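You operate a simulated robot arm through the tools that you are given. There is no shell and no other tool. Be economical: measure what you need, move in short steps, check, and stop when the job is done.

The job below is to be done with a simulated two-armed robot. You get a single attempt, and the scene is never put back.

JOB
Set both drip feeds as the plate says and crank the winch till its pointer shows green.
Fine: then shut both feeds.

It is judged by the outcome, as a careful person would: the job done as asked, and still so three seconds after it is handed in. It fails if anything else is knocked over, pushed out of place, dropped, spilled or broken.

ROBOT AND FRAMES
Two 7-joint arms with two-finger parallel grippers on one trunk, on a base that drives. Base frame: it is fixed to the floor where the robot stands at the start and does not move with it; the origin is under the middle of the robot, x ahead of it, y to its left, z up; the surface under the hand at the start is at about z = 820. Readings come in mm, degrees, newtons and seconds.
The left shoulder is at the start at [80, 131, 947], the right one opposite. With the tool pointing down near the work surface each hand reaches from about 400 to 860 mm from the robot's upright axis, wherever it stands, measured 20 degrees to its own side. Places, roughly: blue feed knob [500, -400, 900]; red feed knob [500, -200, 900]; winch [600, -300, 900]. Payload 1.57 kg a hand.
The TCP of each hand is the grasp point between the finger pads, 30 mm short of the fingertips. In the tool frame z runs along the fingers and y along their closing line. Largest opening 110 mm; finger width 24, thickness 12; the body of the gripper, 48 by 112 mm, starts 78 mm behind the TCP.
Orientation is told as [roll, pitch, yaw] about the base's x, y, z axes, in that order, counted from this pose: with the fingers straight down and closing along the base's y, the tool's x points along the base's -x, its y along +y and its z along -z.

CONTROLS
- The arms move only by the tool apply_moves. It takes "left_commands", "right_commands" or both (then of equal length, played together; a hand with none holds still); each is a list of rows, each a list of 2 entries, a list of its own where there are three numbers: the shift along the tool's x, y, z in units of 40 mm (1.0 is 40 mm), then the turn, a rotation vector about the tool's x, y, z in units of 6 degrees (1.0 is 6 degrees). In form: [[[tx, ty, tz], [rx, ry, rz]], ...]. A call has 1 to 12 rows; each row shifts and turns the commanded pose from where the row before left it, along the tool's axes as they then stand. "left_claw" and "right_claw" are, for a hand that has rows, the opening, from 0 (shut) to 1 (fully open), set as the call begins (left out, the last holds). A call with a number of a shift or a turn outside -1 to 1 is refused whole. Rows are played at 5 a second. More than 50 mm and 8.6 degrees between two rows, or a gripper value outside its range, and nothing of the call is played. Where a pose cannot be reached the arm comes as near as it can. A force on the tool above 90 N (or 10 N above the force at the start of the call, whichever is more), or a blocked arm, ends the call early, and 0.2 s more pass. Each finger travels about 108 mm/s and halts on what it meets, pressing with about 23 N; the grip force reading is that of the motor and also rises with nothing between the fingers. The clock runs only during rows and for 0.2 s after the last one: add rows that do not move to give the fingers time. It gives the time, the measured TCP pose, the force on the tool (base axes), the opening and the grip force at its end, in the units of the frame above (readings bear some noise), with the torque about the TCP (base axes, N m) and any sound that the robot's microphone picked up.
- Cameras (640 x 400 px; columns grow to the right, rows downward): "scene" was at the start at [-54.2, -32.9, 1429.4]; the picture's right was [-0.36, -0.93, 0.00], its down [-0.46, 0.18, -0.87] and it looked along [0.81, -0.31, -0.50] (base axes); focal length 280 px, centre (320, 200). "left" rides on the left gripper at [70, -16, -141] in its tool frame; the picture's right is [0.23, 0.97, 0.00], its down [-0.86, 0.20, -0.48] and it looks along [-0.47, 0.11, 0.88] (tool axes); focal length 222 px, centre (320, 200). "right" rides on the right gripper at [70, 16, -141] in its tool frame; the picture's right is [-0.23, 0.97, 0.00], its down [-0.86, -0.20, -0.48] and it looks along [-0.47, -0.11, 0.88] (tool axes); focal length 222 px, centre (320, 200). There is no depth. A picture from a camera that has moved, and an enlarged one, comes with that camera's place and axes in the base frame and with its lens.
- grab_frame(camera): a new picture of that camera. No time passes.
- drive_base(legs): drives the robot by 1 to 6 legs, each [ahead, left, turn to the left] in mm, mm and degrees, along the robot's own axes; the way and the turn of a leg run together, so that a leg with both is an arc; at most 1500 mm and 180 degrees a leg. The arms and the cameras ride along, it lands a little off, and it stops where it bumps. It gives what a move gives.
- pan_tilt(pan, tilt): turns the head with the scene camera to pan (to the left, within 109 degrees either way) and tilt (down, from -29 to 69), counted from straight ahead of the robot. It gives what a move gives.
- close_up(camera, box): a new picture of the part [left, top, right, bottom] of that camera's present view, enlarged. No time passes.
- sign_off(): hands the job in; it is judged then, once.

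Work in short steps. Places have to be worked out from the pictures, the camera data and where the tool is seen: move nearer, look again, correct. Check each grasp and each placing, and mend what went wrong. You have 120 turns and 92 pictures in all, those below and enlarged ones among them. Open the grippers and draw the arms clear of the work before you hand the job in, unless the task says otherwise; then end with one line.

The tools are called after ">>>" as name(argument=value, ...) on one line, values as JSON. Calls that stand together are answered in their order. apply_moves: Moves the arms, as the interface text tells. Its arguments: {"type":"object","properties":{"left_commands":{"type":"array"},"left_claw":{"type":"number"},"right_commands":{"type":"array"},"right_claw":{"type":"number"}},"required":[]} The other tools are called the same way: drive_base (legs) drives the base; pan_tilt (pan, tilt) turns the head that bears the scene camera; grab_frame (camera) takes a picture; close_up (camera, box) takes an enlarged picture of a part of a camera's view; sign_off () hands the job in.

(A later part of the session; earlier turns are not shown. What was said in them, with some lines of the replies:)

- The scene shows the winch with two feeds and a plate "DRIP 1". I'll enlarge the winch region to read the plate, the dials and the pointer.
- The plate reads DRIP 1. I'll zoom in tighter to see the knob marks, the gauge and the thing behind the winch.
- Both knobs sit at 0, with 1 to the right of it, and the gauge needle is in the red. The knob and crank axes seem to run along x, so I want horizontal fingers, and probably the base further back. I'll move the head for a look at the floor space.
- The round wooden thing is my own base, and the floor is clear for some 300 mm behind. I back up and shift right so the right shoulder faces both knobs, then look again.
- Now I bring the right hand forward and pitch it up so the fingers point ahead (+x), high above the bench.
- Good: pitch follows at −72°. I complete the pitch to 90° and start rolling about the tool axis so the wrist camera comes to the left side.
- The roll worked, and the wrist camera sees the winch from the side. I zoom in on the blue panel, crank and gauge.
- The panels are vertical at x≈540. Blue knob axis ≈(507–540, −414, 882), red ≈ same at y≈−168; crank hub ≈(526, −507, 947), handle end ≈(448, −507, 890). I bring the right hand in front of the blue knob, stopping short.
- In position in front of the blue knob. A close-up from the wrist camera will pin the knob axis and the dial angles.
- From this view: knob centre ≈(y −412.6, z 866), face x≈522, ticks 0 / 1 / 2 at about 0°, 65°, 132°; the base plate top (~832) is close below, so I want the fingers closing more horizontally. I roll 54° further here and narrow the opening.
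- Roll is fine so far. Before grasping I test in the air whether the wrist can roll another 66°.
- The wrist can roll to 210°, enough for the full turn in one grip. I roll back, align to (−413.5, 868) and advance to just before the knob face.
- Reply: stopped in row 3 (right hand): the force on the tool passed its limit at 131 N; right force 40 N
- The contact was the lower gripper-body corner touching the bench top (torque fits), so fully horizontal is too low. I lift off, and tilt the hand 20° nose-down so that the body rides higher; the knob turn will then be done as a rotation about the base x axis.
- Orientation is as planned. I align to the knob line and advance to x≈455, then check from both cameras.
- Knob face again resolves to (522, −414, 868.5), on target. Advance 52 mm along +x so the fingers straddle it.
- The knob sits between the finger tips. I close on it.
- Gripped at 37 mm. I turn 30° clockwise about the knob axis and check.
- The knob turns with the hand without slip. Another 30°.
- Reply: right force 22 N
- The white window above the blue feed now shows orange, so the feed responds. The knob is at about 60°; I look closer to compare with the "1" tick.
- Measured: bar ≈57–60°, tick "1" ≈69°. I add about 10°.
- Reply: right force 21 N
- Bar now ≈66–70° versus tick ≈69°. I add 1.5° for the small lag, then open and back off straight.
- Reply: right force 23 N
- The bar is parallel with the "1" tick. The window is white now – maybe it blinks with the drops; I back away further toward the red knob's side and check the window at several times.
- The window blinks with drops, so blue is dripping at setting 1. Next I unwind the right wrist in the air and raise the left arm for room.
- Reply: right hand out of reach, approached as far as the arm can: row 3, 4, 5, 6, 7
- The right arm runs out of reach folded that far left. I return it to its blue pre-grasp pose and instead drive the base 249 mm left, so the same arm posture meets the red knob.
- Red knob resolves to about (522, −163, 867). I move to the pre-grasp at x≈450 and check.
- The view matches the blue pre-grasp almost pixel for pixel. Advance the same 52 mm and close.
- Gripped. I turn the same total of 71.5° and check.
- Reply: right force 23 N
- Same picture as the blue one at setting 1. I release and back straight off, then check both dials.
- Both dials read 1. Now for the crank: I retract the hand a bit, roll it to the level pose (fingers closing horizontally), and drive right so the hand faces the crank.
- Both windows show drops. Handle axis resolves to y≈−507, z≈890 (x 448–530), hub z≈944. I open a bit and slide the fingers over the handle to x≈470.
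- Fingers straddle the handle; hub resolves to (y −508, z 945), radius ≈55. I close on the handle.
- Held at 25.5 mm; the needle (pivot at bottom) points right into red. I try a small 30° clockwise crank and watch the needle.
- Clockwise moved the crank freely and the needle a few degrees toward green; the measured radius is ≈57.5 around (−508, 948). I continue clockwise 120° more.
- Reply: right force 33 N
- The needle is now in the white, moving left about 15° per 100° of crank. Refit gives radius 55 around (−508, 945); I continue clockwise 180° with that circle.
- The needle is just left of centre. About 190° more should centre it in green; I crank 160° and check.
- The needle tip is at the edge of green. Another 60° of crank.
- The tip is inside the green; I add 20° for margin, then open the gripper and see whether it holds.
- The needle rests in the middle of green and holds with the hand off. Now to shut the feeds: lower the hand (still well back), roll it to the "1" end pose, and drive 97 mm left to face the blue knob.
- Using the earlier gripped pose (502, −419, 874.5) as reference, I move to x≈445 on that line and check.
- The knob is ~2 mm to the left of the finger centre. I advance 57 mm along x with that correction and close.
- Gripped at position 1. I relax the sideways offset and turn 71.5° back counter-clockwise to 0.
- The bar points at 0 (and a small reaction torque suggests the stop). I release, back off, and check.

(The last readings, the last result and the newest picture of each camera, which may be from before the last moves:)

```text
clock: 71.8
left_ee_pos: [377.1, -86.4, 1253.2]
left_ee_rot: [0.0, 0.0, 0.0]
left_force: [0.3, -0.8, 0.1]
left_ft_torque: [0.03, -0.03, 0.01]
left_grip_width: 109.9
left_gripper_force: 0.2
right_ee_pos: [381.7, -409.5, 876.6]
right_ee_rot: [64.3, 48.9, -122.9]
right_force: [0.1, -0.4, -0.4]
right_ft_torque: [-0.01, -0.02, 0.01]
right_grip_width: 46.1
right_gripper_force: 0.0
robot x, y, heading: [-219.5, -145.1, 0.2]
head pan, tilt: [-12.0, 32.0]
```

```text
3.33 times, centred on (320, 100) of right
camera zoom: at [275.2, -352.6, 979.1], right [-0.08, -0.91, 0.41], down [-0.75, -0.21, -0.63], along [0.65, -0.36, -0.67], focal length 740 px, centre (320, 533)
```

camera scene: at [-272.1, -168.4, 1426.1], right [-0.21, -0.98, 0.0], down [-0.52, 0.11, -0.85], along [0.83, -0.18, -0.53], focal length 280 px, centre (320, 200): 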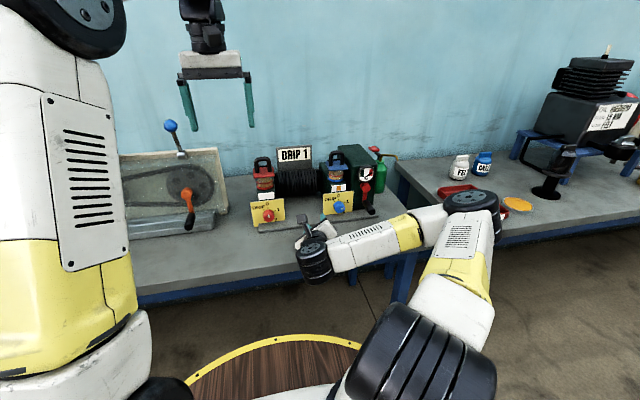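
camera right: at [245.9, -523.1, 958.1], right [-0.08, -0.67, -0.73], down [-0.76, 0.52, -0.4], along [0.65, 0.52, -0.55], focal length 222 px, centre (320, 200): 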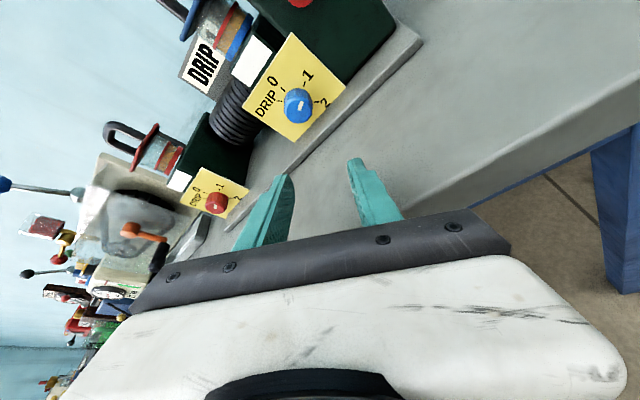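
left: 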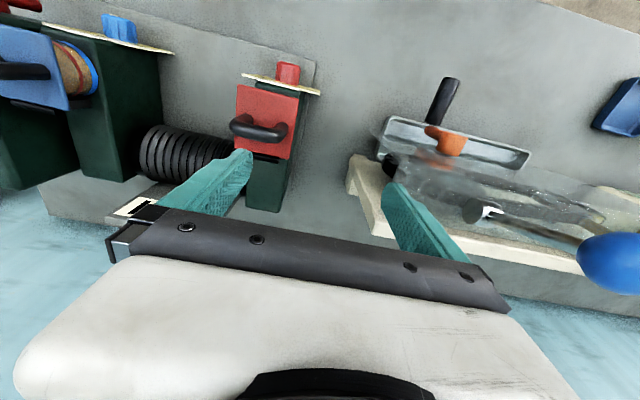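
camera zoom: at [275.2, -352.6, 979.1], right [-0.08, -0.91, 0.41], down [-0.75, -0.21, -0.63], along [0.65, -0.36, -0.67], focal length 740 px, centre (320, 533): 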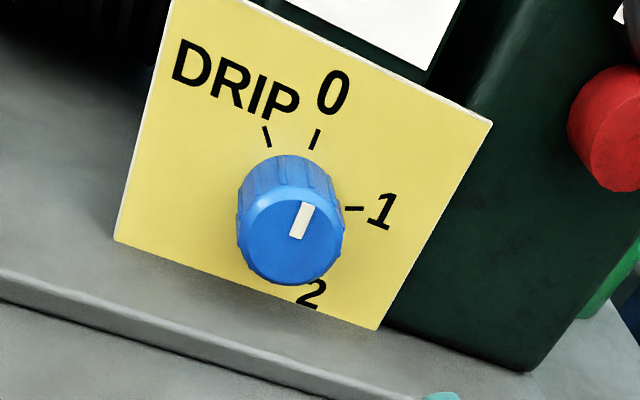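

Blue is back at 0. I roll the hand to the "1" pose again in the air and drive 248 mm left to the red knob.

>>> apply_moves(right_commands=[[[0, 0.02, 0], [0.35, 0, 0.93]], [[0, 0.02, 0], [0.35, 0, 0.93]], [[0, 0.02, 0], [0.35, 0, 0.93]], [[0, 0.02, 0], [0.35, 0, 0.93]], [[0, 0.02, 0], [0.35, 0, 0.93]], [[0, 0.02, 0], [0.35, 0, 0.93]], [[0, 0.02, 0], [0.35, 0, 0.93]], [[0, 0.02, 0], [0.35, 0, 0.93]], [[0, 0.02, 0], [0.35, 0, 0.93]], [[0, 0.02, 0], [0.35, 0, 0.93]], [[0, 0.02, 0], [0.35, 0, 0.93]], [[0, 0.02, 0], [0.35, 0, 0.93]]])

>>> drive_base(legs=[[0, 248, 0]])

>>> close_up(camera="scene", box=[310, 140, 510, 260])

```text
clock: 74.4
left_ee_pos: [376.8, -86.5, 1254.0]
left_ee_rot: [-0.1, 0.0, 0.0]
left_force: [0.9, -0.2, -0.1]
left_ft_torque: [0.02, 0.01, 0.0]
left_grip_width: 109.8
left_gripper_force: 0.0
right_ee_pos: [383.1, -419.8, 876.9]
right_ee_rot: [-63.3, 49.7, 123.0]
right_force: [-0.3, 0.0, -0.7]
right_ft_torque: [0.03, -0.02, -0.04]
right_grip_width: 46.3
right_gripper_force: 0.0
robot x, y, heading: [-221.5, -145.1, 0.2]
head pan, tilt: [-12.0, 32.0]
```

```text
clock: 76.2
left_ee_pos: [377.1, 162.2, 1253.5]
left_ee_rot: [0.1, 0.0, -0.1]
left_force: [0.3, 0.0, -0.2]
left_ft_torque: [-0.03, -0.04, 0.0]
left_grip_width: 110.1
left_gripper_force: 0.0
right_ee_pos: [383.6, -171.5, 876.2]
right_ee_rot: [-63.3, 49.8, 122.9]
right_force: [0.2, 0.5, 0.3]
right_ft_torque: [-0.02, -0.01, -0.01]
right_grip_width: 46.3
right_gripper_force: 0.0
robot x, y, heading: [-221.6, 97.8, -0.2]
head pan, tilt: [-12.0, 32.0]
```

```text
3.20 times, centred on (410, 200) of scene
camera zoom: at [-271.3, 81.5, 1426.1], right [-0.21, -0.98, 0.0], down [-0.52, 0.11, -0.85], along [0.83, -0.18, -0.53], focal length 898 px, centre (32, 200)
```

zoom: 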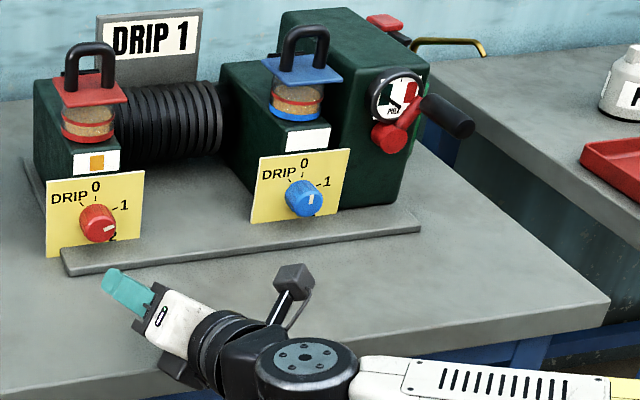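

Aligned close to the red pose. I move to x≈445 on the line and check.

>>> apply_moves(right_commands=[[[0.246, -0.015, 0.734], [0, 0, 0]], [[0.246, -0.015, 0.734], [0, 0, 0]], [[0, 0, 0], [0, 0, 0]]])

>>> close_up(camera="right", box=[200, 60, 440, 240])

```text
clock: 77.0
left_ee_pos: [377.3, 162.6, 1254.2]
left_ee_rot: [0.0, -0.2, 0.0]
left_force: [0.6, -0.5, -0.1]
left_ft_torque: [0.01, 0.01, -0.01]
left_grip_width: 109.9
left_gripper_force: 0.0
right_ee_pos: [444.7, -168.5, 876.1]
right_ee_rot: [-63.3, 49.8, 122.9]
right_force: [-0.7, 0.2, 0.9]
right_ft_torque: [0.04, -0.01, 0.01]
right_grip_width: 46.4
right_gripper_force: 0.1
robot x, y, heading: [-218.6, 101.7, 0.0]
head pan, tilt: [-12.0, 32.0]
```

```text
2.22 times, centred on (320, 150) of right
camera zoom: at [337.4, -246.7, 959.9], right [-0.09, -0.67, -0.74], down [-0.75, 0.53, -0.4], along [0.66, 0.52, -0.55], focal length 494 px, centre (320, 311)
```

zoom: 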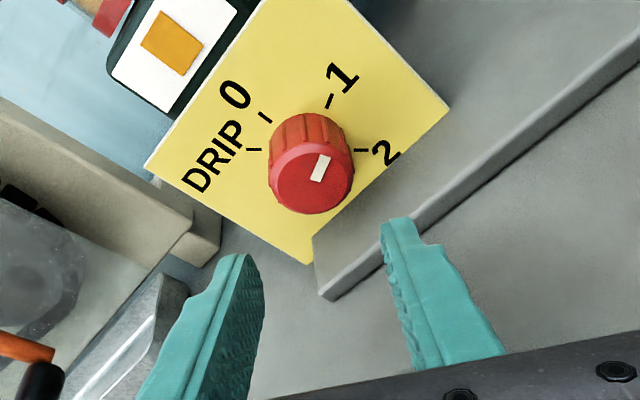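

Same view as at the blue knob. I advance 57 mm straight and close.

>>> apply_moves(right_commands=[[[0.174, 0.007, 0.442], [0, 0, 0]], [[0.174, 0.007, 0.442], [0, 0, 0]], [[0.174, 0.007, 0.442], [0, 0, 0]], [[0, 0, 0], [0, 0, 0]]])

>>> apply_moves(right_commands=[[[0, 0, 0], [0, 0, 0]], [[0, 0, 0], [0, 0, 0]], [[0, 0, 0], [0, 0, 0]]], right_claw=0.1)

>>> close_up(camera="right", box=[280, 120, 360, 200])

```text
clock: 78.0
left_ee_pos: [377.8, 161.5, 1254.1]
left_ee_rot: [-0.1, 0.0, 0.0]
left_force: [0.3, -0.2, 0.0]
left_ft_torque: [0.02, -0.04, 0.01]
left_grip_width: 110.0
left_gripper_force: 0.0
right_ee_pos: [501.6, -171.7, 874.8]
right_ee_rot: [-63.3, 49.8, 122.9]
right_force: [-0.3, -0.3, 0.3]
right_ft_torque: [-0.02, -0.01, -0.02]
right_grip_width: 46.2
right_gripper_force: 0.1
robot x, y, heading: [-223.8, 99.3, 0.1]
head pan, tilt: [-12.0, 32.0]
```

```text
clock: 78.8
left_ee_pos: [376.8, 161.1, 1254.4]
left_ee_rot: [0.1, 0.0, 0.0]
left_force: [0.4, -0.5, 0.5]
left_ft_torque: [-0.03, -0.03, 0.01]
left_grip_width: 110.0
left_gripper_force: 0.1
right_ee_pos: [503.5, -171.4, 874.8]
right_ee_rot: [-63.4, 49.8, 123.0]
right_force: [3.1, 1.9, 2.9]
right_ft_torque: [0.05, -0.01, 0.33]
right_grip_width: 37.1
right_gripper_force: 43.1
robot x, y, heading: [-220.7, 100.6, 0.2]
head pan, tilt: [-12.0, 32.0]
```

```text
5.00 times, centred on (320, 160) of right
camera zoom: at [394.6, -248.3, 960.0], right [-0.08, -0.67, -0.74], down [-0.75, 0.53, -0.4], along [0.66, 0.52, -0.55], focal length 1111 px, centre (320, 400)
```

zoom: 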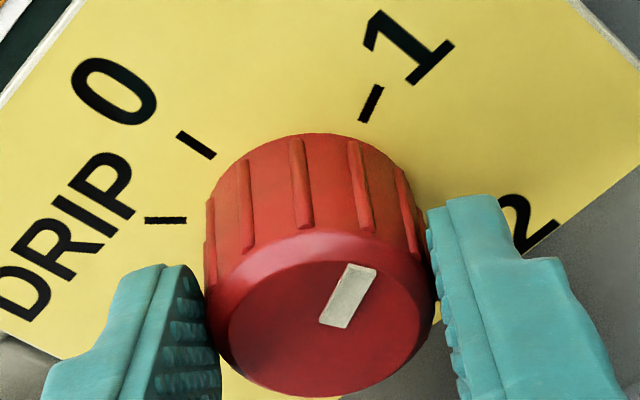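

Well-centred grip with low force. I turn 71.5° counter-clockwise to 0.

>>> apply_moves(right_commands=[[[0, -0.02, 0], [-0.362, 0, -0.925]], [[0, -0.02, 0], [-0.362, 0, -0.925]], [[0, -0.02, 0], [-0.362, 0, -0.925]], [[0, -0.02, 0], [-0.362, 0, -0.925]], [[0, -0.02, 0], [-0.362, 0, -0.925]], [[0, -0.02, 0], [-0.362, 0, -0.925]], [[0, -0.02, 0], [-0.362, 0, -0.925]], [[0, -0.02, 0], [-0.362, 0, -0.925]], [[0, -0.02, 0], [-0.362, 0, -0.925]], [[0, -0.02, 0], [-0.362, 0, -0.925]], [[0, -0.02, 0], [-0.362, 0, -0.925]], [[0, -0.02, 0], [-0.362, 0, -0.925]]])

>>> close_up(camera="right", box=[260, 80, 380, 200])

```text
clock: 81.4
left_ee_pos: [376.3, 162.1, 1253.8]
left_ee_rot: [0.1, 0.1, 0.1]
left_force: [0.7, 0.4, 0.8]
left_ft_torque: [0.01, -0.01, 0.0]
left_grip_width: 109.9
left_gripper_force: 0.0
right_ee_pos: [503.1, -159.3, 874.7]
right_ee_rot: [64.1, 48.9, -123.7]
right_force: [10.1, 11.8, 0.7]
right_ft_torque: [1.08, 0.13, 0.97]
right_grip_width: 37.3
right_gripper_force: 43.9
robot x, y, heading: [-219.3, 99.0, -0.1]
head pan, tilt: [-12.0, 32.0]
```

```text
3.33 times, centred on (320, 140) of right
camera zoom: at [396.0, -101.8, 977.5], right [-0.1, -0.91, 0.4], down [-0.75, -0.2, -0.63], along [0.65, -0.36, -0.67], focal length 740 px, centre (320, 400)
```

zoom: 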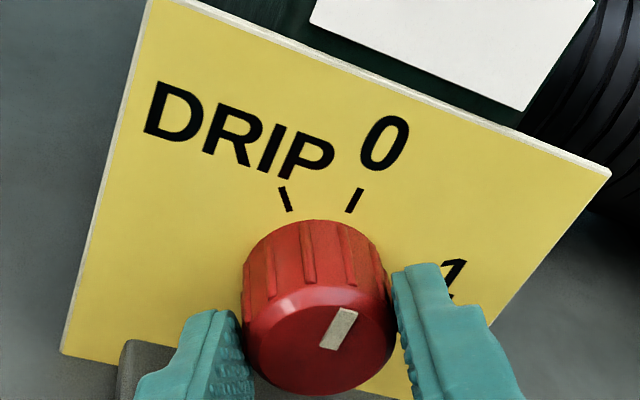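

Red is at 0 too, with the same reaction torque as at the blue stop. I release, back off and lift the arm clear.

>>> apply_moves(right_commands=[[[0, 0, 0], [0, 0, 0]], [[0, 0, 0], [0, 0, 0]], [[-0.26, 0, -0.7], [0, 0, 0]], [[-0.26, 0, -0.7], [0, 0, 0]], [[-0.26, 0, -0.7], [0, 0, 0]], [[-0.26, 0, -0.7], [0, 0, 0]], [[-0.26, 0, -0.7], [0, 0, 0]], [[0, 0, 0], [0, 0, 0]]], right_claw=0.42)

>>> close_up(camera="scene", box=[310, 140, 510, 260])

>>> apply_moves(right_commands=[[[0.3, 0.25, -0.6], [0, 0, 0]], [[0.3, 0.25, -0.6], [0, 0, 0]], [[0.3, 0.25, -0.3], [0, 0, 0]], [[0.3, 0.25, -0.3], [0, 0, 0]], [[0, 0, 0], [0, 0, 0]]], right_claw=1)

>>> close_up(camera="scene", box=[310, 140, 510, 260])

```text
clock: 83.2
left_ee_pos: [377.4, 163.1, 1253.6]
left_ee_rot: [0.1, 0.0, -0.1]
left_force: [0.5, -0.7, -0.8]
left_ft_torque: [0.01, 0.0, 0.02]
left_grip_width: 110.1
left_gripper_force: 0.0
right_ee_pos: [354.5, -158.8, 875.1]
right_ee_rot: [64.2, 48.8, -123.7]
right_force: [-0.5, 0.8, 0.1]
right_ft_torque: [-0.02, 0.03, 0.01]
right_grip_width: 46.1
right_gripper_force: 0.0
robot x, y, heading: [-221.9, 100.5, -0.2]
head pan, tilt: [-12.0, 32.0]
```

```text
3.20 times, centred on (410, 200) of scene
camera zoom: at [-271.2, 81.6, 1426.1], right [-0.21, -0.98, 0.0], down [-0.52, 0.11, -0.85], along [0.83, -0.18, -0.53], focal length 898 px, centre (32, 200)
```

zoom: 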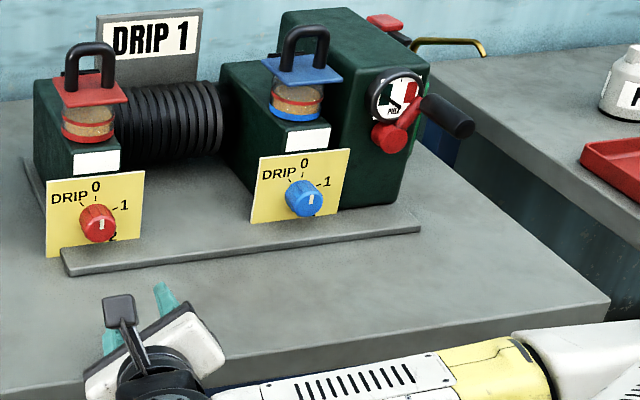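

```text
clock: 84.4
left_ee_pos: [377.1, 162.7, 1254.0]
left_ee_rot: [0.0, 0.0, 0.0]
left_force: [-0.2, 0.3, 0.9]
left_ft_torque: [0.0, 0.03, -0.01]
left_grip_width: 110.0
left_gripper_force: 0.1
right_ee_pos: [356.0, -156.5, 933.7]
right_ee_rot: [64.3, 48.9, -123.8]
right_force: [0.4, -0.1, -0.8]
right_ft_torque: [0.0, 0.01, -0.02]
right_grip_width: 109.9
right_gripper_force: 0.0
right hand out of reach, approached as far as the arm can: row 1, 2, 3, 4
robot x, y, heading: [-217.4, 100.8, -0.5]
head pan, tilt: [-12.0, 32.0]
```

```text
3.20 times, centred on (410, 200) of scene
camera zoom: at [-271.2, 81.5, 1426.1], right [-0.21, -0.98, 0.0], down [-0.52, 0.11, -0.85], along [0.83, -0.18, -0.53], focal length 898 px, centre (32, 200)
```

zoom: 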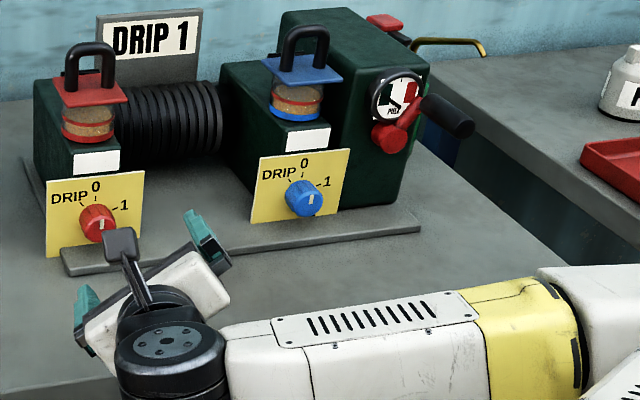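

Both windows are white. I raise the hand further and take final close looks at both dials and the gauge.

>>> apply_moves(right_commands=[[[0.478, 0.368, -0.18], [0, 0, 0]], [[0.478, 0.368, -0.18], [0, 0, 0]], [[0.478, 0.368, -0.18], [0, 0, 0]], [[0.478, 0.368, -0.18], [0, 0, 0]], [[0, 0, 0], [0, 0, 0]], [[0, 0, 0], [0, 0, 0]]])

>>> close_up(camera="scene", box=[415, 155, 455, 190])

>>> close_up(camera="scene", box=[310, 160, 430, 230])

>>> grab_frame(camera="scene")

```text
clock: 85.8
left_ee_pos: [375.8, 163.2, 1253.4]
left_ee_rot: [0.1, -0.1, 0.1]
left_force: [-0.2, 1.5, 0.0]
left_ft_torque: [-0.01, -0.02, 0.0]
left_grip_width: 109.9
left_gripper_force: 0.1
right_ee_pos: [371.2, -158.7, 1032.3]
right_ee_rot: [64.1, 48.9, -123.7]
right_force: [0.0, -0.6, -1.3]
right_ft_torque: [0.0, -0.01, 0.0]
right_grip_width: 110.2
right_gripper_force: 0.0
right hand out of reach, approached as far as the arm can: row 1, 2
robot x, y, heading: [-220.5, 99.0, -0.1]
head pan, tilt: [-12.0, 32.0]
```

```text
11.43 times, centred on (435, 172) of scene
camera zoom: at [-271.2, 81.5, 1426.1], right [-0.21, -0.98, 0.0], down [-0.52, 0.11, -0.85], along [0.83, -0.18, -0.53], focal length 3206 px, centre (-994, 514)
```

zoom: 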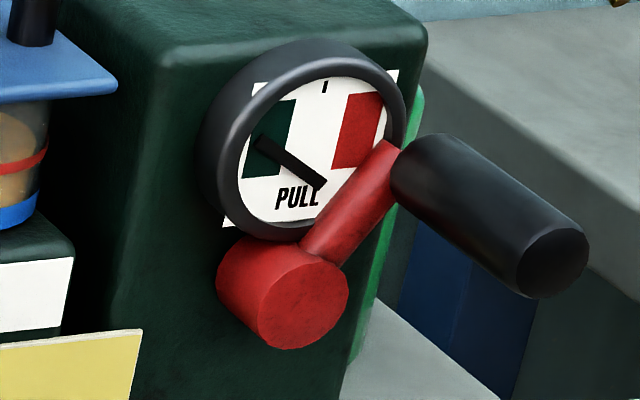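

```text
5.33 times, centred on (370, 195) of scene
camera zoom: at [-271.2, 81.5, 1426.1], right [-0.21, -0.98, 0.0], down [-0.52, 0.11, -0.85], along [0.83, -0.18, -0.53], focal length 1496 px, centre (53, 227)
```

zoom: 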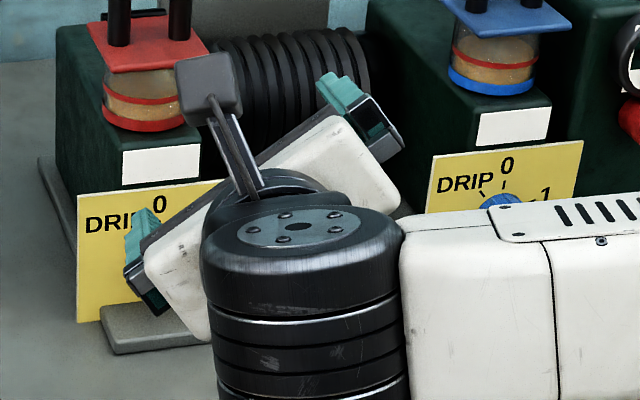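

```text
23 pictures are left
camera scene: at [-271.2, 81.5, 1426.1], right [-0.21, -0.98, 0.0], down [-0.52, 0.11, -0.85], along [0.83, -0.18, -0.53], focal length 280 px, centre (320, 200)
```

scene: 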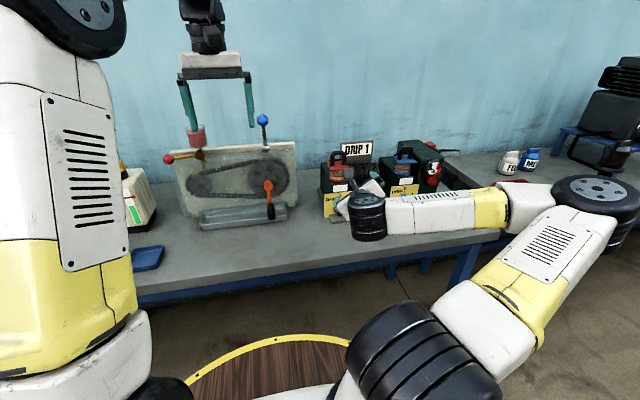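

Job finished: both knobs are back at 0 and both windows have stayed white. The needle rests in green, and the open hands are clear of the work.

>>> sign_off()

```text
The job is handed in.
```

Both drip feeds were set to 1, the winch was cranked clockwise until its pointer rested in green, and both feeds were then shut back to 0. The gripper body touched the bench top once early on; I saw nothing knocked over or moved.
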